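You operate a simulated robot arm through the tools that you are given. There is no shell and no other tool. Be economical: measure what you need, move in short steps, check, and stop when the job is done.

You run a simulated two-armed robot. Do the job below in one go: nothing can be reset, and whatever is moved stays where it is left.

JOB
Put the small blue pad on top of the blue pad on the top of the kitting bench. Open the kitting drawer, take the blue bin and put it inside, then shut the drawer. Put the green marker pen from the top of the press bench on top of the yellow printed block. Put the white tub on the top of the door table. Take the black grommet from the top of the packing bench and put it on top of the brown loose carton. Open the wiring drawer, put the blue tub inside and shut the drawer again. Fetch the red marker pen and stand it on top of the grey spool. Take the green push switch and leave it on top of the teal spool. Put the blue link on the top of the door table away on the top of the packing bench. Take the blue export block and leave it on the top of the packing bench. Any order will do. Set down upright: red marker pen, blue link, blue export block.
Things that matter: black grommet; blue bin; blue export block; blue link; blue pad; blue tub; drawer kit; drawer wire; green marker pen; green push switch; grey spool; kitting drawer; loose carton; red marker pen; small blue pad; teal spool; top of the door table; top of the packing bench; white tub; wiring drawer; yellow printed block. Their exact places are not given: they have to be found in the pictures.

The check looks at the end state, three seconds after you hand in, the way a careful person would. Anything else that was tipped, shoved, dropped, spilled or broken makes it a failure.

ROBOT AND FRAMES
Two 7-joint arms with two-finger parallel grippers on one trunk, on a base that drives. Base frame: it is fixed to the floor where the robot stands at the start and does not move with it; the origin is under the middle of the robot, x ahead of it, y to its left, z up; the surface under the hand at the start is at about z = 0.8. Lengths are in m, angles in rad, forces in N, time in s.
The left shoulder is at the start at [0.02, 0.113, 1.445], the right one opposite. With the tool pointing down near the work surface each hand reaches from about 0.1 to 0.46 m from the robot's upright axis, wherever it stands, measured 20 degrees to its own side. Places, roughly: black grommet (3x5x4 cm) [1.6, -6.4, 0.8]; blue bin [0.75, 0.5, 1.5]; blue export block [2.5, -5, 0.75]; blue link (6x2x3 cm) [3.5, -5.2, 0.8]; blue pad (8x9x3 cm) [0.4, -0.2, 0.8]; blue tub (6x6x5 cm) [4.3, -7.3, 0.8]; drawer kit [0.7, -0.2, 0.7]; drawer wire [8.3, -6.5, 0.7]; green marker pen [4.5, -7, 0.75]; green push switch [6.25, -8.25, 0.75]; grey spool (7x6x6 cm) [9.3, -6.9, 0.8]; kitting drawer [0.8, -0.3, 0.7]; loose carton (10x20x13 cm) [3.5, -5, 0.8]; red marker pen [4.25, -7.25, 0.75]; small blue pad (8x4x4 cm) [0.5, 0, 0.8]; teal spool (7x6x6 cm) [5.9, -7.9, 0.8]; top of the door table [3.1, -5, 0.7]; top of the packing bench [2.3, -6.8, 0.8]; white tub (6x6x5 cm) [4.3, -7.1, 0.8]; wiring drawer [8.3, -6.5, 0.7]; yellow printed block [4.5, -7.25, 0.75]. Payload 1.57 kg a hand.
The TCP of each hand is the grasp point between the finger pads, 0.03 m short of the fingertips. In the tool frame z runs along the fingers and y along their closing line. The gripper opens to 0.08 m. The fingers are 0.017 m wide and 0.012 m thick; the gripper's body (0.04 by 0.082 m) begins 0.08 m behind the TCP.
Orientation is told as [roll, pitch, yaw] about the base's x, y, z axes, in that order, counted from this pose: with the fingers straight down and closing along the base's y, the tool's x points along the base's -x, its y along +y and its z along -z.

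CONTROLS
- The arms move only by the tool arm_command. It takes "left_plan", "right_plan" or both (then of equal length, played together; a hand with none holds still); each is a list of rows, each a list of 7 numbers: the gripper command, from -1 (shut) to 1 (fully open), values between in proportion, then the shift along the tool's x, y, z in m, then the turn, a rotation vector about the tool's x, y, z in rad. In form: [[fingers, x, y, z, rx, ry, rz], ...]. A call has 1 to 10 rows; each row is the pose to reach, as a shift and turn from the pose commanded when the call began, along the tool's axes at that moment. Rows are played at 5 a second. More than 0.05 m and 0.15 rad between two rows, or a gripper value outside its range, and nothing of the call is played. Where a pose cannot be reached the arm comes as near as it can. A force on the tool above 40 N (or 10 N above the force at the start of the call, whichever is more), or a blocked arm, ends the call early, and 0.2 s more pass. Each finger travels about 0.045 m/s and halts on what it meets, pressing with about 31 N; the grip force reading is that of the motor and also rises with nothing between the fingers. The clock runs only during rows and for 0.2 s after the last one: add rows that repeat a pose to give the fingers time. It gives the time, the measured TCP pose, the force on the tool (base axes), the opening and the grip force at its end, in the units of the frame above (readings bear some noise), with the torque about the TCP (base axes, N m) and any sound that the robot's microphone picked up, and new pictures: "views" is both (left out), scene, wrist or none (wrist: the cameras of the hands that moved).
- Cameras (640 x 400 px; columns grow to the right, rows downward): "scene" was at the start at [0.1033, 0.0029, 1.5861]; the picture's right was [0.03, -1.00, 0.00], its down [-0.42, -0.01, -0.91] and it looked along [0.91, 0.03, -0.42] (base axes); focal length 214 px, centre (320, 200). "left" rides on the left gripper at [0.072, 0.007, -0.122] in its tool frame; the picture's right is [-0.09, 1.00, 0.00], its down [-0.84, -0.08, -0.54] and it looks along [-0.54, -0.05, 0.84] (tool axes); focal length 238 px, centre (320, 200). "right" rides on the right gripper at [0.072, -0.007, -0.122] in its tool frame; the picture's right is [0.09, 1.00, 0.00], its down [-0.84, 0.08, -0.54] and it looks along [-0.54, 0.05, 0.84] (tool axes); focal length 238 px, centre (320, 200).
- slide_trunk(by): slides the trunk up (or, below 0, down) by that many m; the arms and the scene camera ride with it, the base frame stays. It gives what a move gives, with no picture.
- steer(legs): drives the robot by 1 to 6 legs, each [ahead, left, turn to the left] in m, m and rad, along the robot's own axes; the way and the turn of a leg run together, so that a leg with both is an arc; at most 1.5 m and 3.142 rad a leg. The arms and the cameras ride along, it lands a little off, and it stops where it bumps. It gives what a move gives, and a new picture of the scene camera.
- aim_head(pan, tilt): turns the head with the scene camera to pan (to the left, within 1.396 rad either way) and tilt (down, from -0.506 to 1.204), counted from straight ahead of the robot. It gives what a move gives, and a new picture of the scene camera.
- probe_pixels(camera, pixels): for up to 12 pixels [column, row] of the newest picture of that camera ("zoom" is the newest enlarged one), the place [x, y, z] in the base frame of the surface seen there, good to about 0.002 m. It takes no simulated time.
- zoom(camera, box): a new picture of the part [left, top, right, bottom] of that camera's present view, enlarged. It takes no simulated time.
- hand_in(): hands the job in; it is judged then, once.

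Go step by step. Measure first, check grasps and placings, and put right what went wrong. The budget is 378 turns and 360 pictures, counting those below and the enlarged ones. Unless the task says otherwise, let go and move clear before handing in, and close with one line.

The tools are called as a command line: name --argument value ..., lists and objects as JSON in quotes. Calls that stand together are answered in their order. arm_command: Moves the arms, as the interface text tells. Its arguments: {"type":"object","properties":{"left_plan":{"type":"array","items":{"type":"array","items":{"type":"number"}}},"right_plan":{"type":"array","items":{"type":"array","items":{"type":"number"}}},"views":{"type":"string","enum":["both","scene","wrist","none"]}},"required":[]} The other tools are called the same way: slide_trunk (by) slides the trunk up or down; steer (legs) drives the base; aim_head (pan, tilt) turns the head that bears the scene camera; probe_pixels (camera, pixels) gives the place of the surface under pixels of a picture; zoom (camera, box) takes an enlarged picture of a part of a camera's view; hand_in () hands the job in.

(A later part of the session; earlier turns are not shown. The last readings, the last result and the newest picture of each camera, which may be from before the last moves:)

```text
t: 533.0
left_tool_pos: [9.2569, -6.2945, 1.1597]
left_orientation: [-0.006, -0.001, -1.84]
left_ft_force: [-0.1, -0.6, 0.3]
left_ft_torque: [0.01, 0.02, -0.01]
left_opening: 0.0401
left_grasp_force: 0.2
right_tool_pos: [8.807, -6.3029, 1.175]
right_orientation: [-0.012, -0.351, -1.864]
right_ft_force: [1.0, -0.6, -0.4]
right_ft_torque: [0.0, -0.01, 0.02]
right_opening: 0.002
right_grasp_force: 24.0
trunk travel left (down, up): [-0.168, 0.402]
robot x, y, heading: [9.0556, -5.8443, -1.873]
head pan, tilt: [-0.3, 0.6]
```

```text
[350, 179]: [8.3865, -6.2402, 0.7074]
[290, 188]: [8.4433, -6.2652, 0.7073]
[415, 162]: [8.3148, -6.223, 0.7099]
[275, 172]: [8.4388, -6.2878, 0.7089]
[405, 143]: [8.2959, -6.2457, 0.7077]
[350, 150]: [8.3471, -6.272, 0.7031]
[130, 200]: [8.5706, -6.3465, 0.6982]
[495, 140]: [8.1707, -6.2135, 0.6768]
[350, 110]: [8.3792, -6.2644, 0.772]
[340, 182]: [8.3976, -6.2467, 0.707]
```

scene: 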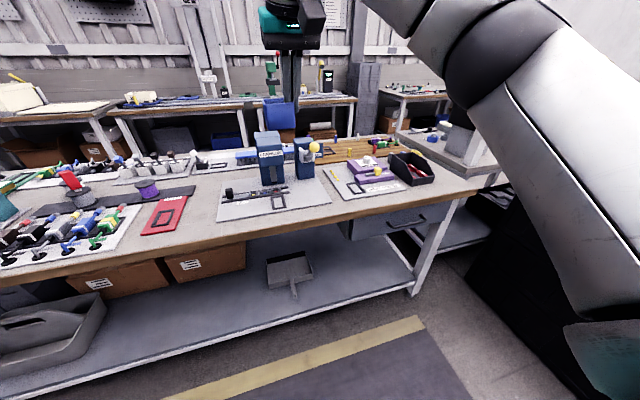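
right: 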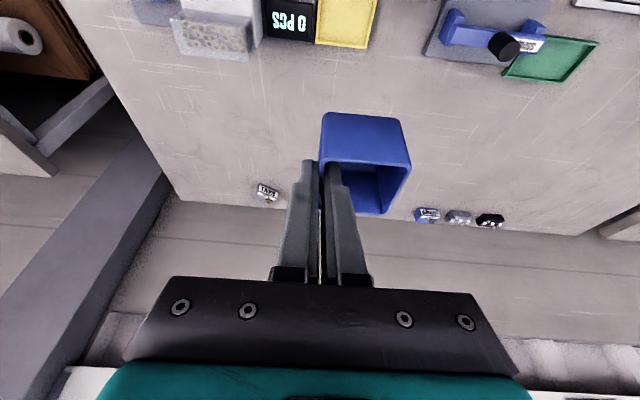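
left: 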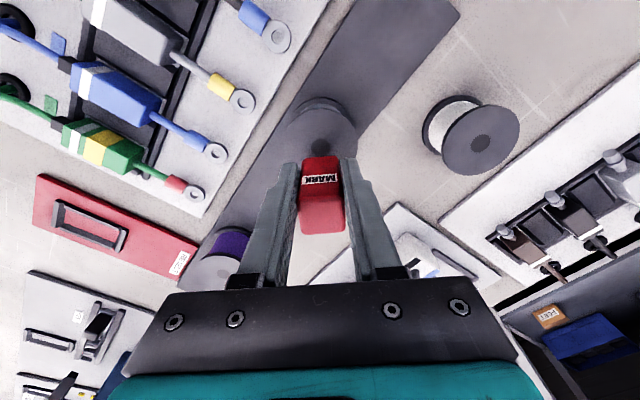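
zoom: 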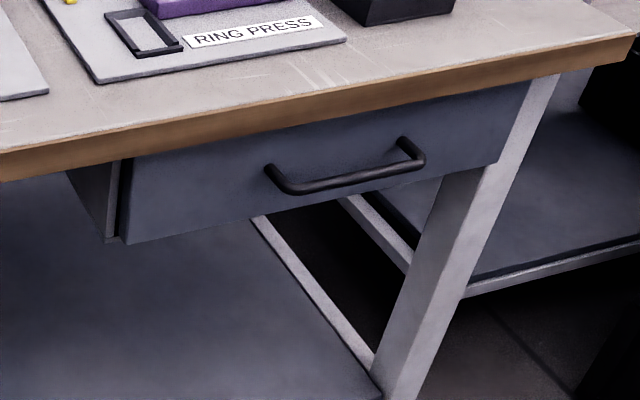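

Handle bar: (8.443,-6.265)–(8.315,-6.223), z≈0.705, same build as the first drawer. Move the base in front of it and start turning the left wrist.

steer --legs '[[0.085, -0.51, -0.014]]'

arm_command --left_plan '[[0, 0.01, 0, 0, 0, 0, -0.14], [0, 0.02, 0, 0, 0, 0, -0.28], [0, 0.03, 0, 0, 0, 0, -0.42], [0, 0.04, 0, 0, 0, 0, -0.56], [0, 0.05, 0, 0, 0, 0, -0.7], [0, 0.06, 0, 0, 0, 0, -0.84], [0, 0.06, 0, 0, 0, 0, -0.98], [0, 0.06, 0, 0, 0, 0, -1.12], [0, 0.06, 0, 0, 0, 0, -1.26], [0, 0.06, 0, 0, 0, 0, -1.4]]' --views "none"

slide_trunk --by -0.13

```text
t: 536.0
left_tool_pos: [8.7401, -6.2208, 1.1591]
left_orientation: [-0.007, -0.001, -1.849]
left_ft_force: [0.0, -0.2, -0.3]
left_ft_torque: [0.01, -0.01, 0.0]
left_opening: 0.04
left_grasp_force: 0.1
right_tool_pos: [8.2931, -6.2262, 1.1768]
right_orientation: [-0.011, -0.351, -1.871]
right_ft_force: [0.1, 0.2, 0.1]
right_ft_torque: [-0.01, 0.03, 0.02]
right_opening: 0.0017
right_grasp_force: 23.6
trunk travel left (down, up): [-0.168, 0.402]
robot x, y, heading: [8.5496, -5.7656, -1.884]
head pan, tilt: [-0.3, 0.6]
```

scene: 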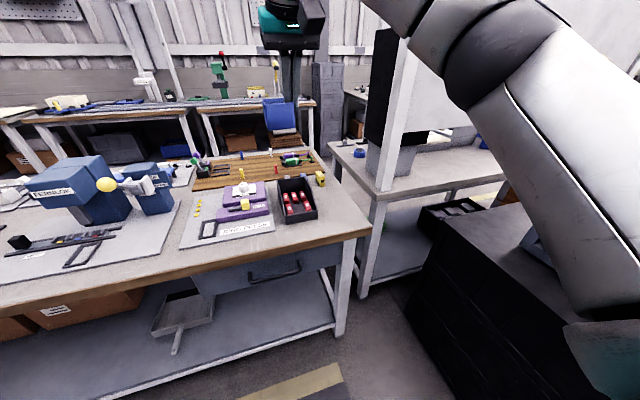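

```text
t: 538.2
left_tool_pos: [8.7587, -6.1632, 1.1597]
left_orientation: [-0.001, 0.007, -0.447]
left_ft_force: [-0.3, 0.1, -0.1]
left_ft_torque: [-0.01, 0.01, 0.04]
left_opening: 0.0401
left_grasp_force: 0.1
right_tool_pos: [8.2918, -6.2263, 1.176]
right_orientation: [-0.011, -0.352, -1.87]
right_ft_force: [0.7, -0.2, 0.0]
right_ft_torque: [0.0, 0.06, -0.01]
right_opening: 0.0019
right_grasp_force: 23.9
trunk travel left (down, up): [-0.168, 0.402]
robot x, y, heading: [8.5491, -5.7705, -1.882]
head pan, tilt: [-0.3, 0.6]
```

```text
t: 539.8
left_tool_pos: [8.7583, -6.1632, 1.0292]
left_orientation: [-0.001, 0.007, -0.45]
left_ft_force: [0.3, -1.0, -0.2]
left_ft_torque: [0.02, -0.02, -0.01]
left_opening: 0.0399
left_grasp_force: 0.1
right_tool_pos: [8.2906, -6.2266, 1.0456]
right_orientation: [-0.011, -0.352, -1.871]
right_ft_force: [-0.4, 0.2, 0.4]
right_ft_torque: [0.04, 0.02, 0.02]
right_opening: 0.0018
right_grasp_force: 23.3
trunk travel left (down, up): [-0.038, 0.532]
robot x, y, heading: [8.5466, -5.7675, -1.887]
head pan, tilt: [-0.3, 0.6]
```

I first move the tub further right and up, then bring the left hand to the stand-off before the bar.

arm_command --right_plan '[[-1, -0.004, -0.04, -0.012, 0, 0, 0], [-1, -0.009, -0.08, -0.024, 0, 0, 0], [-1, -0.013, -0.12, -0.036, 0, 0, 0], [-1, -0.0172, -0.16, -0.047, 0, 0, 0]]' --views "none"

arm_command --left_plan '[[0, 0.0285, -0.0136, 0.0249, 0.09, -0.006, -0.0125], [0, 0.057, -0.0272, 0.0498, 0.18, -0.012, -0.025], [0, 0.0854, -0.0408, 0.0747, 0.269, -0.018, -0.0375], [0, 0.1139, -0.0544, 0.0996, 0.359, -0.024, -0.05], [0, 0.1424, -0.068, 0.1245, 0.449, -0.03, -0.0625], [0, 0.1708, -0.0816, 0.1494, 0.539, -0.036, -0.075], [0, 0.1993, -0.0952, 0.1743, 0.629, -0.042, -0.0875], [0, 0.2278, -0.1088, 0.1992, 0.718, -0.048, -0.1], [0, 0.2562, -0.1224, 0.2241, 0.808, -0.054, -0.1125], [0, 0.2847, -0.136, 0.249, 0.898, -0.06, -0.125]]' --views "both"

```text
t: 540.8
left_tool_pos: [8.7574, -6.164, 1.0295]
left_orientation: [-0.001, 0.008, -0.451]
left_ft_force: [-0.7, 0.1, -0.6]
left_ft_torque: [0.0, -0.03, -0.01]
left_opening: 0.04
left_grasp_force: 0.1
right_tool_pos: [8.1396, -6.1775, 1.0962]
right_orientation: [-0.009, -0.351, -1.872]
right_ft_force: [0.8, 0.1, -0.6]
right_ft_torque: [0.03, -0.01, 0.01]
right_opening: 0.0018
right_grasp_force: 23.8
trunk travel left (down, up): [-0.038, 0.532]
robot x, y, heading: [8.5461, -5.7686, -1.881]
head pan, tilt: [-0.3, 0.6]
```

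```text
t: 543.0
left_tool_pos: [8.4956, -6.1824, 0.8158]
left_orientation: [-0.902, 0.01, -0.317]
left_ft_force: [0.8, -0.2, 0.4]
left_ft_torque: [-0.01, 0.0, 0.01]
left_opening: 0.0399
left_grasp_force: 0.0
left hand out of reach, approached as far as the arm can: row 9, 10
right_tool_pos: [8.1398, -6.178, 1.0978]
right_orientation: [-0.011, -0.351, -1.871]
right_ft_force: [-0.9, 0.2, -0.3]
right_ft_torque: [-0.01, 0.02, 0.04]
right_opening: 0.0019
right_grasp_force: 23.6
trunk travel left (down, up): [-0.038, 0.532]
robot x, y, heading: [8.5458, -5.7691, -1.884]
head pan, tilt: [-0.3, 0.6]
```

scene: 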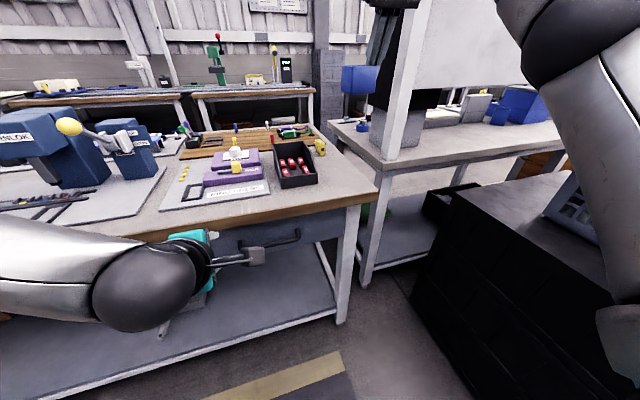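
left: 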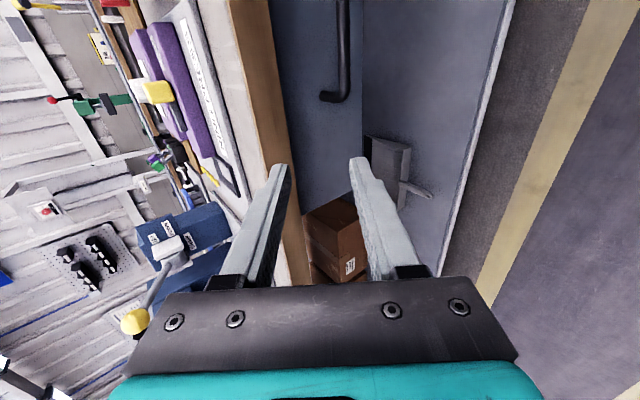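

The left arm stops 5 cm short sideways; I shift the base right 0.06 instead.

steer --legs '[[0, -0.06, 0]]'

arm_command --left_plan '[[0, 0, 0.012, 0.01, 0, 0, 0], [0, 0, 0.024, 0.02, 0, 0, 0]]' --views "wrist"

```text
t: 544.0
left_tool_pos: [8.4392, -6.1646, 0.815]
left_orientation: [-0.899, 0.008, -0.317]
left_ft_force: [0.3, 0.1, 0.8]
left_ft_torque: [-0.02, 0.02, 0.04]
left_opening: 0.0399
left_grasp_force: 0.0
right_tool_pos: [8.083, -6.1592, 1.0963]
right_orientation: [-0.01, -0.349, -1.87]
right_ft_force: [0.4, 0.8, -0.7]
right_ft_torque: [0.03, 0.0, 0.01]
right_opening: 0.0018
right_grasp_force: 23.5
trunk travel left (down, up): [-0.038, 0.532]
robot x, y, heading: [8.49, -5.7499, -1.883]
head pan, tilt: [-0.3, 0.6]
```

scene: 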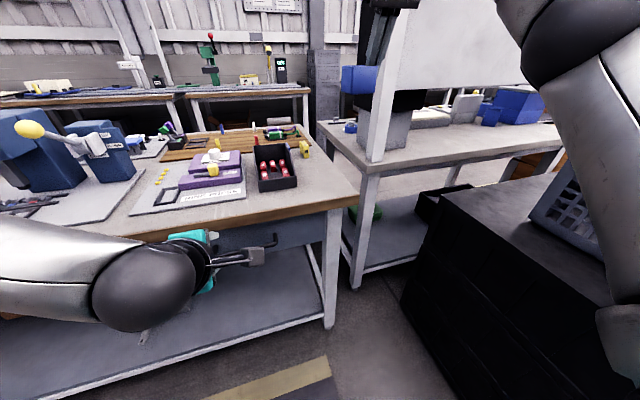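

```text
t: 544.6
left_tool_pos: [8.4519, -6.1691, 0.7922]
left_orientation: [-0.898, 0.01, -0.32]
left_ft_force: [-0.3, -0.3, -0.5]
left_ft_torque: [-0.02, -0.02, 0.01]
left_opening: 0.0399
left_grasp_force: 0.1
left hand out of reach, approached as far as the arm can: row 1, 2
right_tool_pos: [8.0837, -6.1602, 1.0966]
right_orientation: [-0.01, -0.352, -1.872]
right_ft_force: [-0.8, 0.2, -0.8]
right_ft_torque: [0.0, -0.01, -0.03]
right_opening: 0.0018
right_grasp_force: 23.6
trunk travel left (down, up): [-0.038, 0.532]
robot x, y, heading: [8.4899, -5.7524, -1.882]
head pan, tilt: [-0.3, 0.6]
```

left: 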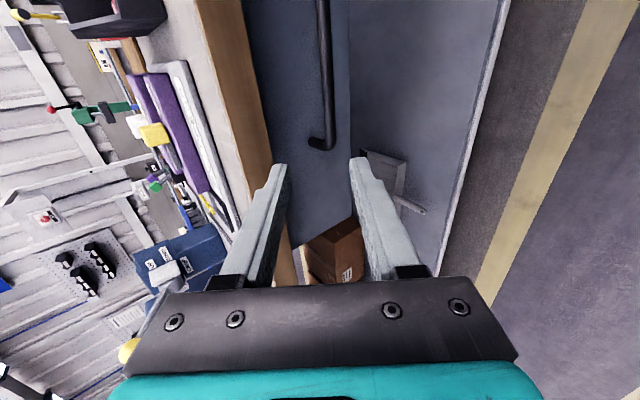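

The bar is just right of the hand line (325,0–145). One more 5 cm base shift right gives margin.

steer --legs '[[0, -0.05, 0]]'

arm_command --left_plan '[[-0.3, 0, 0, 0, 0, 0, 0], [-0.3, 0, 0, 0, 0, 0, 0]]' --views "wrist"

```text
t: 545.5
left_tool_pos: [8.4038, -6.1542, 0.7919]
left_orientation: [-0.899, 0.011, -0.32]
left_ft_force: [-0.5, -0.8, -0.8]
left_ft_torque: [-0.01, -0.02, 0.01]
left_opening: 0.0399
left_grasp_force: 0.0
right_tool_pos: [8.0355, -6.1452, 1.097]
right_orientation: [-0.011, -0.35, -1.871]
right_ft_force: [-0.1, 0.5, -0.7]
right_ft_torque: [-0.02, -0.02, -0.01]
right_opening: 0.0018
right_grasp_force: 23.3
trunk travel left (down, up): [-0.038, 0.532]
robot x, y, heading: [8.4446, -5.7355, -1.885]
head pan, tilt: [-0.3, 0.6]
```

scene: 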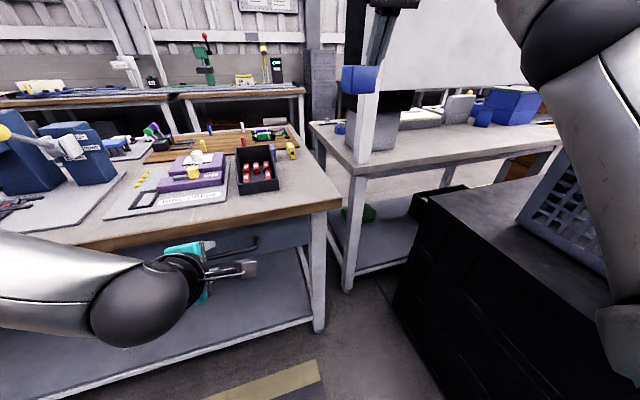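

```text
t: 546.1
left_tool_pos: [8.4043, -6.1548, 0.791]
left_orientation: [-0.899, 0.011, -0.32]
left_ft_force: [0.6, 0.3, -0.1]
left_ft_torque: [0.01, 0.02, -0.01]
left_opening: 0.028
left_grasp_force: 0.0
right_tool_pos: [8.0356, -6.1452, 1.0971]
right_orientation: [-0.011, -0.35, -1.871]
right_ft_force: [-1.0, -0.1, -0.8]
right_ft_torque: [0.01, -0.02, -0.02]
right_opening: 0.0016
right_grasp_force: 23.1
trunk travel left (down, up): [-0.038, 0.532]
robot x, y, heading: [8.4459, -5.7344, -1.887]
head pan, tilt: [-0.3, 0.6]
```

left: 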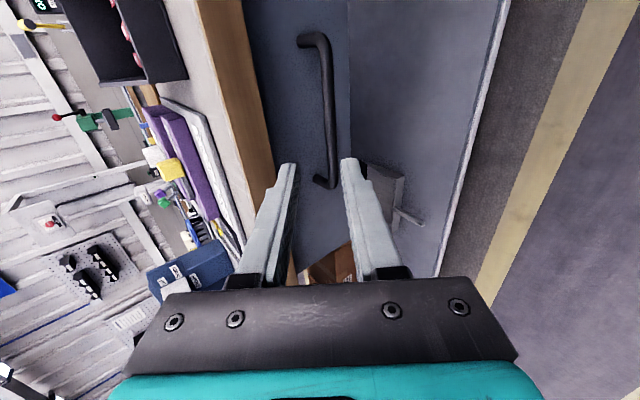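

probe_pixels --camera "left" --pixels '[[328, 130], [327, 110], [330, 150], [325, 130]]'

```text
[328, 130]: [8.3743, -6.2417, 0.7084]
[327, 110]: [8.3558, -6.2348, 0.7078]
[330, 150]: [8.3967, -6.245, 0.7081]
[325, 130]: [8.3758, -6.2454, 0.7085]
```

Bar centre is 0.129 ahead along the tool and 9 mm to +y. Go in with the fingers at 2.2 cm.

arm_command --left_plan '[[-0.45, 0, 0.009, 0.02, 0, 0, 0], [-0.45, 0, 0.009, 0.05, 0, 0, 0], [-0.45, 0, 0.009, 0.08, 0, 0, 0], [-0.45, 0, 0.009, 0.113, 0, 0, 0]]' --views "wrist"

```text
t: 547.1
left_tool_pos: [8.4172, -6.229, 0.7538]
left_orientation: [-0.896, 0.011, -0.323]
left_ft_force: [-0.4, 0.3, -0.3]
left_ft_torque: [-0.03, -0.02, 0.01]
left_opening: 0.0221
left_grasp_force: 0.0
left hand out of reach, approached as far as the arm can: row 1, 2, 3, 4
right_tool_pos: [8.0364, -6.1447, 1.0972]
right_orientation: [-0.01, -0.351, -1.871]
right_ft_force: [0.5, 0.4, 0.5]
right_ft_torque: [0.01, 0.03, 0.01]
right_opening: 0.0018
right_grasp_force: 23.6
trunk travel left (down, up): [-0.038, 0.532]
robot x, y, heading: [8.4414, -5.7359, -1.883]
head pan, tilt: [-0.3, 0.6]
```

left: 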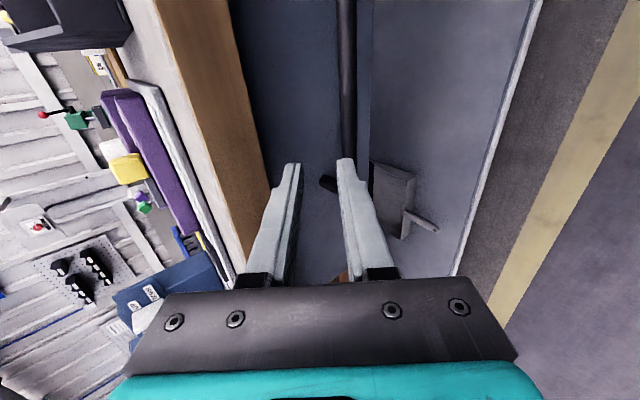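

The arm's present elbow posture limits it here. I withdraw, straighten up high, and come in again.

arm_command --left_plan '[[-0.3, 0, 0, -0.045, 0, 0, 0], [-0.3, 0, 0, -0.09, 0, 0, 0], [-0.3, 0, -0.026, -0.119, 0, 0, 0], [-0.3, 0, -0.053, -0.148, -0.13, 0, 0], [-0.3, 0, -0.079, -0.177, -0.26, 0, 0], [-0.3, 0, -0.106, -0.206, -0.39, 0, 0], [-0.3, 0, -0.132, -0.235, -0.52, 0, 0], [-0.3, 0, -0.159, -0.264, -0.65, 0, 0], [-0.3, 0, -0.185, -0.293, -0.78, 0, 0], [-0.3, 0, -0.212, -0.322, -0.899, 0, 0]]' --views "scene"

```text
t: 549.3
left_tool_pos: [8.4728, -6.1072, 1.1103]
left_orientation: [-0.002, 0.014, -0.319]
left_ft_force: [0.6, 0.8, 0.0]
left_ft_torque: [-0.1, 0.09, 0.0]
left_opening: 0.0281
left_grasp_force: 0.0
left hand out of reach, approached as far as the arm can: row 3, 10
right_tool_pos: [8.0376, -6.1416, 1.0994]
right_orientation: [-0.011, -0.355, -1.87]
right_ft_force: [0.1, 0.7, 0.7]
right_ft_torque: [-0.06, -0.01, 0.0]
right_opening: 0.0018
right_grasp_force: 23.6
trunk travel left (down, up): [-0.038, 0.532]
robot x, y, heading: [8.4415, -5.7348, -1.882]
head pan, tilt: [-0.3, 0.6]
```

scene: 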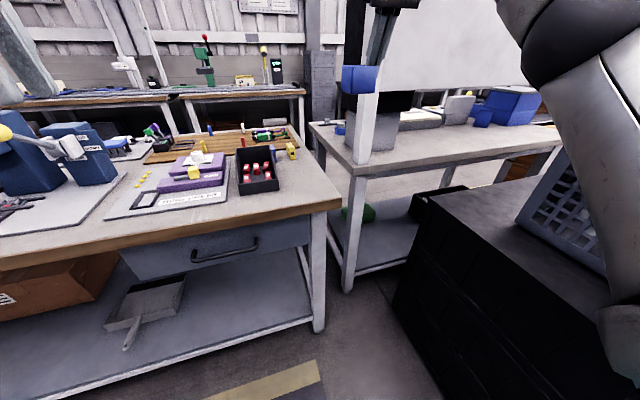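

arm_command --left_plan '[[-0.3, 0, 0, 0, 0, 0, 0.15], [-0.3, 0, 0, 0, 0, 0, 0.3], [-0.3, 0.01, 0, 0, 0, 0, 0.45], [-0.3, 0.02, 0, 0, 0, 0, 0.6], [-0.3, 0.03, 0, 0, 0, 0, 0.75], [-0.3, 0.04, 0, 0, 0, 0, 0.9], [-0.3, 0.05, 0, 0, 0, 0, 1.05], [-0.3, 0.06, 0, 0, 0, 0, 1.2], [-0.3, 0.067, 0, 0, 0, 0, 1.35], [-0.3, 0.067, 0, 0, 0, 0, 1.5]]' --views "none"

arm_command --left_plan '[[-0.3, 0, 0, 0, 0, 0, -0.15], [-0.3, 0, 0, 0, 0, 0, -0.3], [-0.3, 0, 0, 0, 0, 0, -0.45], [-0.3, 0, 0, 0, 0, 0, -0.6], [-0.3, 0, 0, 0, 0, 0, -0.75], [-0.3, 0, 0, 0, 0, 0, -0.9], [-0.3, 0, 0, 0, 0, 0, -1.05], [-0.3, 0, 0, 0, 0, 0, -1.2], [-0.3, 0, 0, 0, 0, 0, -1.35], [-0.3, 0, 0, 0, 0, 0, -1.5]]' --views "scene"

```text
t: 551.5
left_tool_pos: [8.4493, -6.0815, 1.0903]
left_orientation: [-0.009, 0.0, -1.823]
left_ft_force: [-0.4, 0.1, 0.2]
left_ft_torque: [-0.01, 0.0, -0.03]
left_opening: 0.0278
left_grasp_force: 0.1
left hand out of reach, approached as far as the arm can: row 3, 4, 5, 6, 7, 8, 9, 10
right_tool_pos: [8.0359, -6.1446, 1.0973]
right_orientation: [-0.01, -0.351, -1.87]
right_ft_force: [-0.3, -0.1, -1.3]
right_ft_torque: [0.01, 0.0, 0.02]
right_opening: 0.0017
right_grasp_force: 24.1
trunk travel left (down, up): [-0.038, 0.532]
robot x, y, heading: [8.4451, -5.7329, -1.88]
head pan, tilt: [-0.3, 0.6]
```

```text
t: 553.7
left_tool_pos: [8.4493, -6.0808, 1.0894]
left_orientation: [0.0, 0.011, -0.317]
left_ft_force: [-0.3, -0.6, -0.5]
left_ft_torque: [0.0, 0.03, 0.0]
left_opening: 0.0279
left_grasp_force: 0.0
right_tool_pos: [8.0357, -6.145, 1.0987]
right_orientation: [-0.01, -0.35, -1.87]
right_ft_force: [0.0, 0.2, 0.1]
right_ft_torque: [0.03, 0.02, 0.01]
right_opening: 0.0017
right_grasp_force: 23.3
trunk travel left (down, up): [-0.038, 0.532]
robot x, y, heading: [8.4416, -5.7366, -1.884]
head pan, tilt: [-0.3, 0.6]
```

scene: 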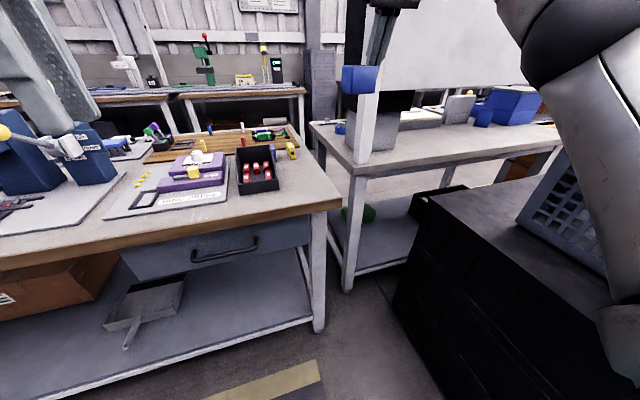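

The left elbow posture is stuck near a limit. I move the hand out to a start-like pose and back in to free it.

arm_command --left_plan '[[-0.3, -0.03, 0, -0.02, 0, 0, 0], [-0.3, -0.06, 0, -0.04, 0, 0, 0], [-0.3, -0.1, 0, -0.06, 0, 0, 0], [-0.3, -0.1, 0, -0.08, 0, 0, 0], [-0.3, -0.06, 0, -0.08, 0, 0, 0], [-0.3, -0.02, 0, -0.08, 0, 0, 0], [-0.3, 0.02, 0, -0.08, 0, 0, 0], [-0.3, 0.05, 0, -0.08, 0, 0, 0]]' --views "none"

```text
t: 555.5
left_tool_pos: [8.4654, -6.0497, 1.127]
left_orientation: [0.0, 0.011, -0.32]
left_ft_force: [-0.1, 0.0, 1.4]
left_ft_torque: [-0.02, -0.01, 0.02]
left_opening: 0.0281
left_grasp_force: 0.0
left hand out of reach, approached as far as the arm can: row 4, 5, 6, 7, 8
right_tool_pos: [8.0353, -6.1434, 1.0974]
right_orientation: [-0.011, -0.351, -1.871]
right_ft_force: [0.3, -0.1, -0.1]
right_ft_torque: [0.02, 0.01, -0.02]
right_opening: 0.0017
right_grasp_force: 23.2
trunk travel left (down, up): [-0.038, 0.532]
robot x, y, heading: [8.4425, -5.7363, -1.883]
head pan, tilt: [-0.3, 0.6]
```

aim_head --pan 0.9 --tilt 0.6

```text
t: 556.9
left_tool_pos: [8.4664, -6.0495, 1.1273]
left_orientation: [0.001, 0.013, -0.318]
left_ft_force: [-0.4, 0.4, 0.7]
left_ft_torque: [0.03, 0.0, -0.02]
left_opening: 0.0279
left_grasp_force: 0.1
right_tool_pos: [8.0363, -6.1452, 1.0973]
right_orientation: [-0.011, -0.35, -1.872]
right_ft_force: [-0.2, 0.8, 0.0]
right_ft_torque: [0.01, 0.02, -0.02]
right_opening: 0.0017
right_grasp_force: 23.2
trunk travel left (down, up): [-0.038, 0.532]
robot x, y, heading: [8.4382, -5.7341, -1.878]
head pan, tilt: [0.901, 0.6]
```

scene: 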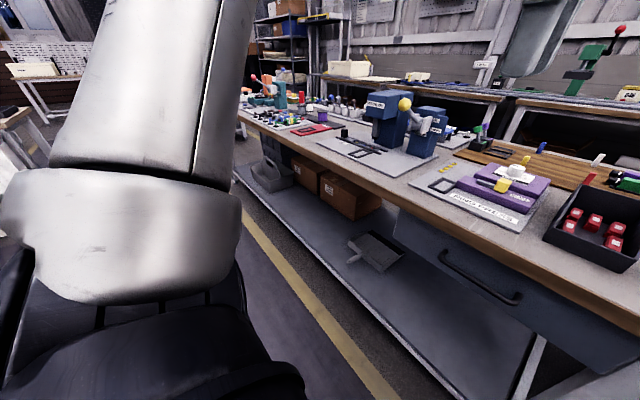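

The left elbow is stuck in a raised posture, so I adapt: turn the base 0.4 rad to the right so that the handle lies further to the left arm's own side.

steer --legs '[[0, 0.13, 0], [0, 0, -0.4]]'

arm_command --left_plan '[[-0.3, 0, 0, 0, 0, 0, -0.1], [-0.3, 0, 0, 0, 0, 0, -0.2], [-0.3, 0, 0, 0, 0, 0, -0.3], [-0.3, 0, 0, 0, 0, 0, -0.4]]' --views "none"

```text
t: 559.4
left_tool_pos: [8.4664, -6.075, 1.1256]
left_orientation: [0.0, 0.01, -0.719]
left_ft_force: [0.3, -0.4, 0.6]
left_ft_torque: [-0.03, 0.02, -0.01]
left_opening: 0.028
left_grasp_force: 0.1
right_tool_pos: [8.0348, -5.9952, 1.0972]
right_orientation: [-0.01, -0.35, -2.27]
right_ft_force: [-1.0, -0.3, -0.3]
right_ft_torque: [0.01, -0.02, -0.01]
right_opening: 0.0015
right_grasp_force: 23.6
trunk travel left (down, up): [-0.038, 0.532]
robot x, y, heading: [8.566, -5.7744, -2.287]
head pan, tilt: [0.901, 0.6]
```

scene: 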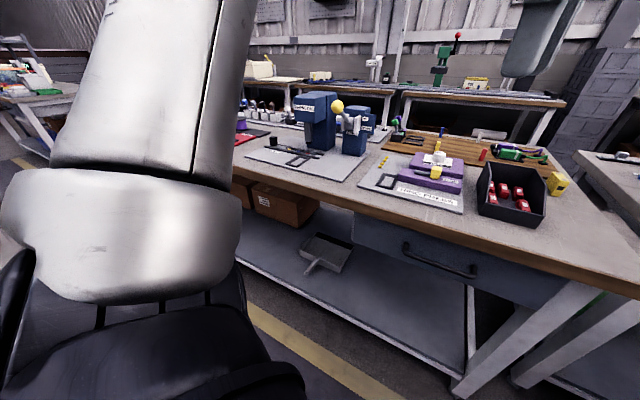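

```text
t: 560.4
left_tool_pos: [8.4675, -6.0736, 1.1273]
left_orientation: [0.006, 0.009, -0.317]
left_ft_force: [-0.5, -0.2, -0.3]
left_ft_torque: [0.02, -0.02, -0.05]
left_opening: 0.0279
left_grasp_force: 0.1
right_tool_pos: [8.0343, -5.9944, 1.0972]
right_orientation: [-0.008, -0.351, -2.27]
right_ft_force: [-0.1, 0.9, 0.2]
right_ft_torque: [-0.02, -0.01, 0.03]
right_opening: 0.0016
right_grasp_force: 23.4
trunk travel left (down, up): [-0.038, 0.532]
robot x, y, heading: [8.569, -5.7767, -2.279]
head pan, tilt: [0.901, 0.6]
```

arm_command --left_plan '[[-0.3, 0.002, -0.01, 0.036, 0.1, 0, 0], [-0.3, 0.004, -0.02, 0.073, 0.2, 0, 0], [-0.3, 0.007, -0.032, 0.11, 0.3, 0, 0], [-0.3, 0.009, -0.043, 0.148, 0.4, 0, 0], [-0.3, 0.011, -0.054, 0.186, 0.5, 0, 0], [-0.3, 0.014, -0.065, 0.225, 0.6, 0, 0], [-0.3, 0.016, -0.076, 0.264, 0.7, 0, 0], [-0.3, 0.019, -0.087, 0.303, 0.8, 0, 0], [-0.3, 0.021, -0.097, 0.342, 0.9, 0, 0]]' --views "wrist"

```text
t: 562.4
left_tool_pos: [8.4267, -6.1733, 0.7968]
left_orientation: [-0.895, 0.012, -0.319]
left_ft_force: [0.7, 0.4, 0.2]
left_ft_torque: [-0.03, -0.02, -0.01]
left_opening: 0.0279
left_grasp_force: 0.1
left hand out of reach, approached as far as the arm can: row 9
right_tool_pos: [8.0332, -5.9947, 1.0961]
right_orientation: [-0.01, -0.351, -2.272]
right_ft_force: [-0.6, 0.7, -1.4]
right_ft_torque: [-0.01, -0.03, -0.01]
right_opening: 0.0018
right_grasp_force: 23.8
trunk travel left (down, up): [-0.038, 0.532]
robot x, y, heading: [8.5724, -5.7767, -2.281]
head pan, tilt: [0.901, 0.6]
```

left: 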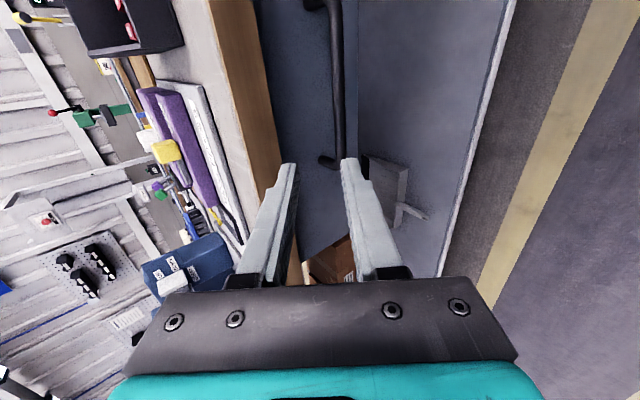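

The hand won't go below 0.79 in this posture. Perhaps a higher shoulder helps: raise the trunk 0.2 and lower the hand again.

slide_trunk --by 0.2

arm_command --left_plan '[[-0.3, 0, 0.0313, 0.0249, 0, 0, 0], [-0.3, 0, 0.0626, 0.0498, 0, 0, 0], [-0.3, 0, 0.0939, 0.0746, 0, 0, 0], [-0.3, 0, 0.1252, 0.0995, 0, 0, 0], [-0.3, 0, 0.1566, 0.1244, 0, 0, 0], [-0.3, 0, 0.172, 0.137, 0, 0, 0]]' --views "wrist"

```text
t: 564.5
left_tool_pos: [8.4267, -6.1725, 0.9974]
left_orientation: [-0.894, 0.01, -0.321]
left_ft_force: [-0.4, -0.6, 0.3]
left_ft_torque: [-0.01, -0.02, -0.02]
left_opening: 0.0279
left_grasp_force: 0.0
right_tool_pos: [8.0343, -5.9957, 1.2977]
right_orientation: [-0.01, -0.35, -2.271]
right_ft_force: [0.0, 0.1, -0.1]
right_ft_torque: [0.0, 0.03, 0.02]
right_opening: 0.0017
right_grasp_force: 23.2
trunk travel left (down, up): [-0.238, 0.332]
robot x, y, heading: [8.5665, -5.7751, -2.286]
head pan, tilt: [0.901, 0.6]
```

```text
t: 565.9
left_tool_pos: [8.4853, -6.2285, 0.9099]
left_orientation: [-0.894, 0.013, -0.32]
left_ft_force: [0.1, -0.7, -0.2]
left_ft_torque: [0.0, 0.01, -0.01]
left_opening: 0.028
left_grasp_force: 0.0
left hand out of reach, approached as far as the arm can: row 1, 2, 3, 4, 5, 6
right_tool_pos: [8.0345, -5.9946, 1.2972]
right_orientation: [-0.011, -0.352, -2.272]
right_ft_force: [-0.1, 0.2, 0.0]
right_ft_torque: [-0.03, 0.01, -0.04]
right_opening: 0.002
right_grasp_force: 23.3
trunk travel left (down, up): [-0.238, 0.332]
robot x, y, heading: [8.5663, -5.776, -2.285]
head pan, tilt: [0.901, 0.6]
```

left: 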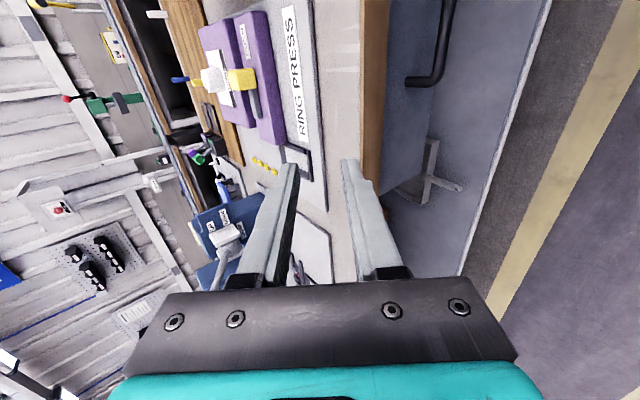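

The posture must be undone. I back away from the bench and unwind the left arm (untilt, yaw back) to retrace its path.

steer --legs '[[-0.37, -0.1, 0], [0, 0, 0.4]]'

arm_command --left_plan '[[0, 0, 0, -0.02, -0.15, 0, 0], [0, 0, 0, -0.04, -0.3, 0, 0], [0, 0, 0, -0.06, -0.45, 0, 0], [0, 0, 0, -0.08, -0.6, 0, 0], [0, 0, 0, -0.1, -0.75, 0, 0], [0, 0, 0, -0.12, -0.894, 0, 0]]' --views "none"

arm_command --left_plan '[[0, 0, 0, 0, 0, 0, 0.15], [0, 0, 0, 0, 0, 0, 0.3], [0, 0, 0, 0, 0, 0, 0.45], [0, 0, 0, 0, 0, 0, 0.6], [0, 0, 0, 0, 0, 0, 0.75], [0, 0, 0, 0, 0, 0, 0.9], [0, 0, 0, 0, 0, 0, 1.05], [0, 0, 0, 0, 0, 0, 1.2], [0, 0, 0, 0, 0, 0, 1.35], [0, 0, 0, 0, 0, 0, 1.5]]' --views "scene"

```text
t: 569.6
left_tool_pos: [8.8344, -5.8793, 0.9104]
left_orientation: [-0.894, 0.013, 0.081]
left_ft_force: [0.2, 0.2, -0.3]
left_ft_torque: [0.01, -0.01, 0.02]
left_opening: 0.0279
left_grasp_force: 0.1
right_tool_pos: [8.3285, -5.8396, 1.2986]
right_orientation: [-0.01, -0.351, -1.871]
right_ft_force: [0.6, 0.1, -0.2]
right_ft_torque: [0.02, 0.01, -0.03]
right_opening: 0.0019
right_grasp_force: 23.8
trunk travel left (down, up): [-0.238, 0.332]
robot x, y, heading: [8.7328, -5.4301, -1.881]
head pan, tilt: [0.901, 0.6]
```

scene: 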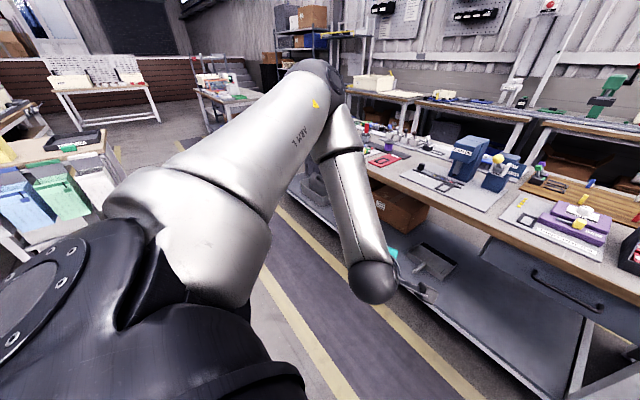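

```text
t: 571.0
left_tool_pos: [8.8296, -5.7865, 0.9861]
left_orientation: [0.001, 0.009, 0.078]
left_ft_force: [-0.6, -0.3, 0.4]
left_ft_torque: [-0.01, -0.05, -0.01]
left_opening: 0.04
left_grasp_force: 0.0
right_tool_pos: [8.3286, -5.8403, 1.2979]
right_orientation: [-0.009, -0.352, -1.871]
right_ft_force: [0.4, 0.6, -0.6]
right_ft_torque: [-0.03, 0.0, 0.0]
right_opening: 0.0018
right_grasp_force: 23.5
trunk travel left (down, up): [-0.238, 0.332]
robot x, y, heading: [8.7355, -5.4339, -1.879]
head pan, tilt: [0.901, 0.6]
```

```text
t: 573.2
left_tool_pos: [8.8279, -5.7858, 0.9858]
left_orientation: [-0.01, 0.002, -1.425]
left_ft_force: [0.0, 0.5, -0.8]
left_ft_torque: [-0.01, 0.02, -0.03]
left_opening: 0.04
left_grasp_force: 0.1
right_tool_pos: [8.3282, -5.8409, 1.2992]
right_orientation: [-0.011, -0.351, -1.87]
right_ft_force: [0.0, 0.6, -0.9]
right_ft_torque: [-0.01, -0.03, 0.01]
right_opening: 0.0015
right_grasp_force: 23.7
trunk travel left (down, up): [-0.238, 0.332]
robot x, y, heading: [8.7293, -5.4286, -1.883]
head pan, tilt: [0.901, 0.6]
```

scene: 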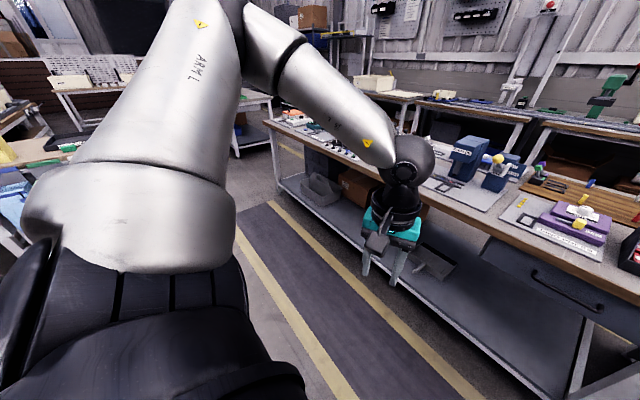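

The left arm stays elbow-up, so I'll use the right arm for the drawer: set the tub down on the bench first. Look for a free spot near the edge.

aim_head --pan -0.15 --tilt 0.75

```text
t: 574.5
left_tool_pos: [8.8277, -5.7858, 0.9846]
left_orientation: [-0.011, 0.002, -1.418]
left_ft_force: [-0.7, 0.2, 0.2]
left_ft_torque: [-0.01, 0.01, 0.02]
left_opening: 0.0401
left_grasp_force: 0.1
right_tool_pos: [8.3276, -5.8416, 1.2969]
right_orientation: [-0.011, -0.351, -1.873]
right_ft_force: [0.7, 0.0, -0.2]
right_ft_torque: [-0.02, 0.02, 0.02]
right_opening: 0.0017
right_grasp_force: 23.4
trunk travel left (down, up): [-0.238, 0.332]
robot x, y, heading: [8.7343, -5.4293, -1.882]
head pan, tilt: [-0.15, 0.75]
```

scene: 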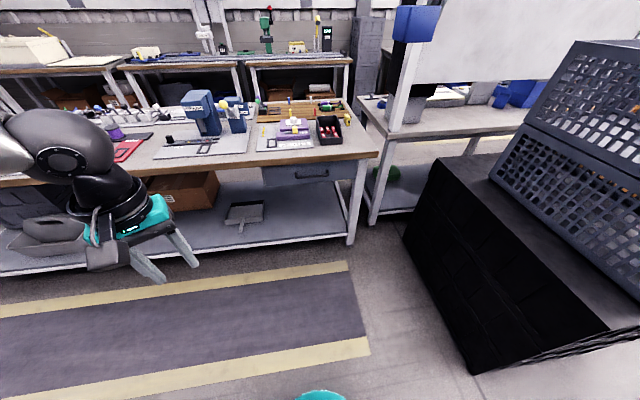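

zoom --camera "scene" --box '[240, 90, 400, 190]'

probe_pixels --camera "scene" --pixels '[[355, 145], [345, 150], [360, 135], [375, 153], [342, 142], [258, 160], [500, 160], [440, 165], [420, 200], [610, 60], [530, 120], [250, 150]]'

```text
4.00 times, centred on (320, 140) of scene
```

zoom: 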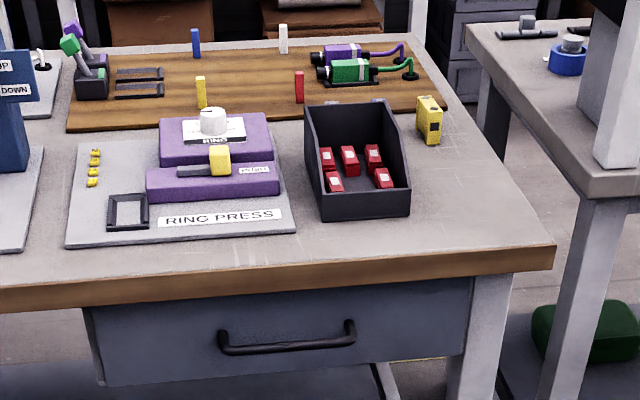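

```text
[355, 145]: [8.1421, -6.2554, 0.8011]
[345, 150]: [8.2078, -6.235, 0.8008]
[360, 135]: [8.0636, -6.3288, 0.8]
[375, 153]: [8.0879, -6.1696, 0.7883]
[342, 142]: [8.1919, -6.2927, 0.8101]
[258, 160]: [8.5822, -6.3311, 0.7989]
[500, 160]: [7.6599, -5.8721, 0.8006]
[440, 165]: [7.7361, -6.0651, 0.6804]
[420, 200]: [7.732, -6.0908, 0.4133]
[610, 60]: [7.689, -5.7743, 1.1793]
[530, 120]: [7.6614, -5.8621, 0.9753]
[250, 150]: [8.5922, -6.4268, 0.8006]
```

A free corner right of the black bin, around (8.14,-6.26), is 0.14 m wide. I'll rest the tub there. Drive in.

steer --legs '[[0.5, -0.14, 0]]'

```text
t: 577.5
left_tool_pos: [8.5386, -6.2208, 0.9842]
left_orientation: [-0.011, 0.001, -1.422]
left_ft_force: [-0.2, -0.1, 0.8]
left_ft_torque: [-0.03, -0.02, 0.02]
left_opening: 0.0397
left_grasp_force: 0.1
right_tool_pos: [8.0384, -6.2725, 1.2976]
right_orientation: [-0.01, -0.351, -1.873]
right_ft_force: [0.2, 0.0, -0.2]
right_ft_torque: [0.0, -0.02, 0.02]
right_opening: 0.0018
right_grasp_force: 23.3
trunk travel left (down, up): [-0.238, 0.332]
robot x, y, heading: [8.4445, -5.8648, -1.884]
head pan, tilt: [-0.15, 0.75]
```

scene: 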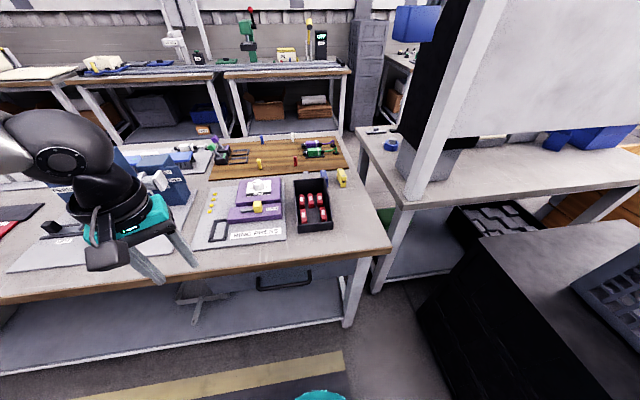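

probe_pixels --camera "scene" --pixels '[[358, 225], [345, 230], [365, 215], [388, 248], [332, 228], [345, 190], [375, 240]]'

```text
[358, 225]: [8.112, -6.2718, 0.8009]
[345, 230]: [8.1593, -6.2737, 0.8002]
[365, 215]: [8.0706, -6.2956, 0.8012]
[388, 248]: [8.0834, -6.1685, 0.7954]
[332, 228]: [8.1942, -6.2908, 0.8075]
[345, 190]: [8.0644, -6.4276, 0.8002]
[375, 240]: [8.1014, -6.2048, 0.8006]
```

arm_command --right_plan '[[-1, 0.019, 0.011, 0.036, 0, 0, 0], [-1, 0.042, 0.022, 0.074, 0, 0, 0], [-1, 0.064, 0.034, 0.112, 0, 0, 0], [-1, 0.086, 0.045, 0.15, 0, 0, 0], [-1, 0.108, 0.0569, 0.19, 0, 0, 0], [-1, 0.124, 0.0569, 0.232, 0, 0, 0], [-1, 0.141, 0.0569, 0.275, 0, 0, 0], [-1, 0.158, 0.0569, 0.318, 0, 0, 0], [-1, 0.175, 0.0569, 0.36, 0, 0, 0], [-1, 0.1885, 0.0569, 0.39, 0, 0, 0]]' --views "both"

```text
t: 579.7
left_tool_pos: [8.5376, -6.2188, 0.9847]
left_orientation: [-0.01, 0.002, -1.422]
left_ft_force: [0.2, -0.3, 0.5]
left_ft_torque: [0.0, -0.01, 0.0]
left_opening: 0.0399
left_grasp_force: 0.0
right_tool_pos: [8.1027, -6.2469, 0.8654]
right_orientation: [-0.011, -0.353, -1.871]
right_ft_force: [0.9, 0.7, -1.1]
right_ft_torque: [0.02, 0.02, 0.0]
right_opening: 0.0018
right_grasp_force: 23.0
trunk travel left (down, up): [-0.238, 0.332]
robot x, y, heading: [8.4484, -5.8663, -1.884]
head pan, tilt: [-0.15, 0.75]
```

scene: 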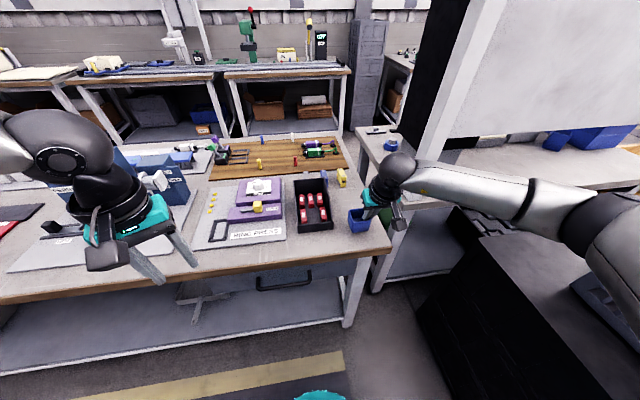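
right: 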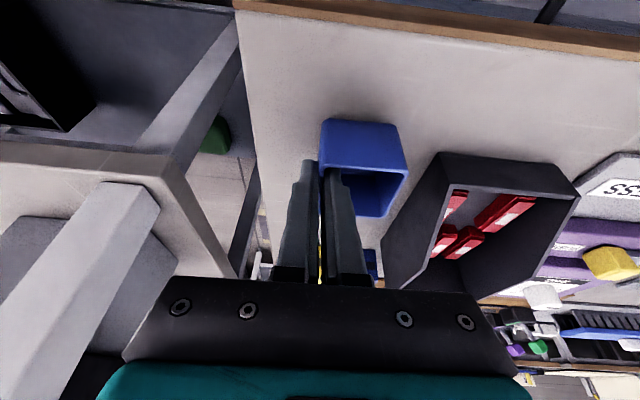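

Good spot. Lower to contact.

arm_command --right_plan '[[-1, 0.0028, 0, 0.0075, 0, 0, 0], [-1, 0.0042, 0, 0.0113, 0, 0, 0], [-1, 0.005, 0, 0.0136, 0, 0, 0], [-1, 0.0055, 0, 0.015, 0, 0, 0]]' --views "none"

```text
t: 580.7
left_tool_pos: [8.54, -6.2193, 0.9858]
left_orientation: [-0.012, 0.001, -1.421]
left_ft_force: [-0.1, -0.1, -1.7]
left_ft_torque: [0.0, 0.05, -0.02]
left_opening: 0.0401
left_grasp_force: 0.1
right_tool_pos: [8.1017, -6.2469, 0.8503]
right_orientation: [-0.01, -0.353, -1.871]
right_ft_force: [0.8, 1.5, 3.9]
right_ft_torque: [0.05, -0.18, 0.06]
right_opening: 0.0017
right_grasp_force: 23.4
trunk travel left (down, up): [-0.238, 0.332]
robot x, y, heading: [8.449, -5.8645, -1.885]
head pan, tilt: [-0.15, 0.75]
```

arm_command --right_plan '[[-0.5, 0, 0, 0, 0, 0, 0], [-0.5, 0, 0, 0, 0, 0, 0], [-0.5, -0.007, 0, -0.019, 0, 0, 0], [-0.5, -0.021, 0, -0.056, 0, 0, 0], [-0.5, -0.036, 0, -0.098, 0, 0, 0], [-0.5, -0.052, 0, -0.141, 0, 0, 0], [-0.5, -0.069, 0, -0.188, 0, 0, 0]]' --views "wrist"

```text
t: 582.3
left_tool_pos: [8.541, -6.2188, 0.9845]
left_orientation: [-0.013, 0.002, -1.423]
left_ft_force: [-0.2, -1.0, 0.1]
left_ft_torque: [-0.01, -0.02, -0.02]
left_opening: 0.04
left_grasp_force: 0.1
right_tool_pos: [8.1029, -6.2483, 1.0504]
right_orientation: [-0.012, -0.35, -1.873]
right_ft_force: [0.4, 0.3, 0.7]
right_ft_torque: [0.0, -0.03, -0.02]
right_opening: 0.0201
right_grasp_force: 0.1
trunk travel left (down, up): [-0.238, 0.332]
robot x, y, heading: [8.4457, -5.864, -1.885]
head pan, tilt: [-0.15, 0.75]
```

right: 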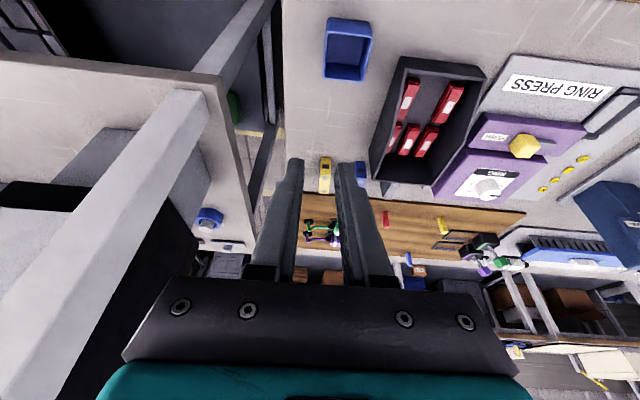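

The tub rests on the bench corner. Back off slightly and prepare the right hand: straighten, raise and turn -90°.

steer --legs '[[-0.135, 0.08, 0]]'

arm_command --right_plan '[[-0.3, 0.003, 0.013, -0.035, 0, 0.044, 0], [-0.3, 0.007, 0.027, -0.069, 0, 0.088, 0], [-0.3, 0.01, 0.04, -0.104, 0, 0.131, 0], [-0.3, 0.013, 0.053, -0.138, 0, 0.175, 0], [-0.3, 0.017, 0.067, -0.172, 0, 0.219, 0], [-0.3, 0.02, 0.08, -0.207, 0, 0.263, 0], [-0.3, 0.023, 0.094, -0.241, 0, 0.306, 0], [-0.3, 0.0267, 0.107, -0.276, 0, 0.35, 0]]' --views "none"

arm_command --right_plan '[[-0.3, 0, 0, 0, 0, 0, 0.15], [-0.3, 0, 0, 0, 0, 0, 0.3], [-0.3, 0, 0, 0, 0, 0, 0.45], [-0.3, 0, 0, 0, 0, 0, 0.6], [-0.3, 0, 0, 0, 0, 0, 0.75], [-0.3, 0, 0, 0, 0, 0, 0.9], [-0.3, 0, 0, 0, 0, 0, 1.05], [-0.3, 0, 0, 0, 0, 0, 1.2], [-0.3, 0, 0, 0, 0, 0, 1.35], [-0.3, 0, 0, 0, 0, 0, 1.5]]' --views "none"

slide_trunk --by -0.2

```text
t: 583.7
left_tool_pos: [8.6564, -6.1155, 0.9858]
left_orientation: [-0.012, 0.0, -1.422]
left_ft_force: [1.0, 0.2, 0.2]
left_ft_torque: [0.01, -0.01, 0.01]
left_opening: 0.04
left_grasp_force: 0.2
right_tool_pos: [8.2219, -6.1465, 1.0514]
right_orientation: [-0.011, -0.349, -1.872]
right_ft_force: [-0.3, 0.4, 0.9]
right_ft_torque: [0.0, -0.02, -0.01]
right_opening: 0.02
right_grasp_force: 0.1
trunk travel left (down, up): [-0.238, 0.332]
robot x, y, heading: [8.5654, -5.7603, -1.888]
head pan, tilt: [-0.15, 0.75]
```

scene: 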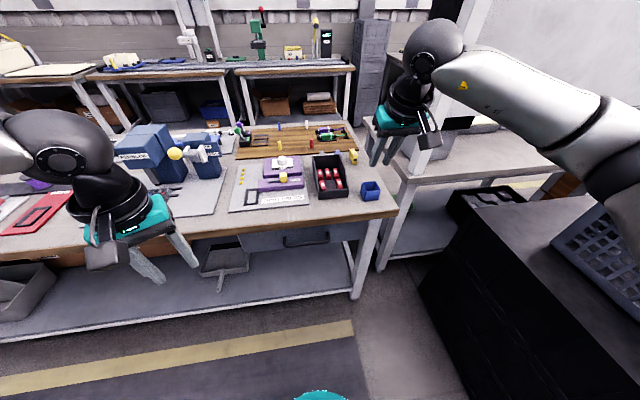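

```text
t: 585.5
left_tool_pos: [8.657, -6.1175, 0.9851]
left_orientation: [-0.009, 0.0, -1.422]
left_ft_force: [0.9, -0.2, 0.1]
left_ft_torque: [0.0, 0.0, 0.0]
left_opening: 0.0398
left_grasp_force: 0.0
right_tool_pos: [8.3623, -6.065, 1.2989]
right_orientation: [-0.01, -0.002, -1.878]
right_ft_force: [0.0, 0.3, 0.4]
right_ft_torque: [-0.01, 0.0, 0.02]
right_opening: 0.0279
right_grasp_force: 0.0
trunk travel left (down, up): [-0.238, 0.332]
robot x, y, heading: [8.5652, -5.7649, -1.884]
head pan, tilt: [-0.15, 0.75]
```

```text
t: 587.7
left_tool_pos: [8.6559, -6.1166, 0.9845]
left_orientation: [-0.011, 0.001, -1.423]
left_ft_force: [-0.6, -0.2, -0.6]
left_ft_torque: [-0.01, 0.0, 0.0]
left_opening: 0.0403
left_grasp_force: 0.1
right_tool_pos: [8.3602, -6.0648, 1.3001]
right_orientation: [-0.001, -0.012, 2.904]
right_ft_force: [1.0, -0.5, 0.0]
right_ft_torque: [0.0, 0.01, 0.03]
right_opening: 0.0277
right_grasp_force: 0.1
trunk travel left (down, up): [-0.238, 0.332]
robot x, y, heading: [8.5607, -5.7609, -1.89]
head pan, tilt: [-0.15, 0.75]
```

```text
t: 589.9
left_tool_pos: [8.6584, -6.1158, 0.7855]
left_orientation: [-0.011, 0.001, -1.423]
left_ft_force: [-0.5, -1.4, -0.3]
left_ft_torque: [0.01, 0.0, -0.03]
left_opening: 0.0402
left_grasp_force: 0.1
right_tool_pos: [8.3613, -6.0642, 1.0999]
right_orientation: [0.001, -0.011, 2.909]
right_ft_force: [0.9, -0.9, 0.3]
right_ft_torque: [0.02, -0.02, 0.02]
right_opening: 0.0281
right_grasp_force: 0.1
trunk travel left (down, up): [-0.038, 0.532]
robot x, y, heading: [8.5625, -5.7586, -1.883]
head pan, tilt: [-0.15, 0.75]
```

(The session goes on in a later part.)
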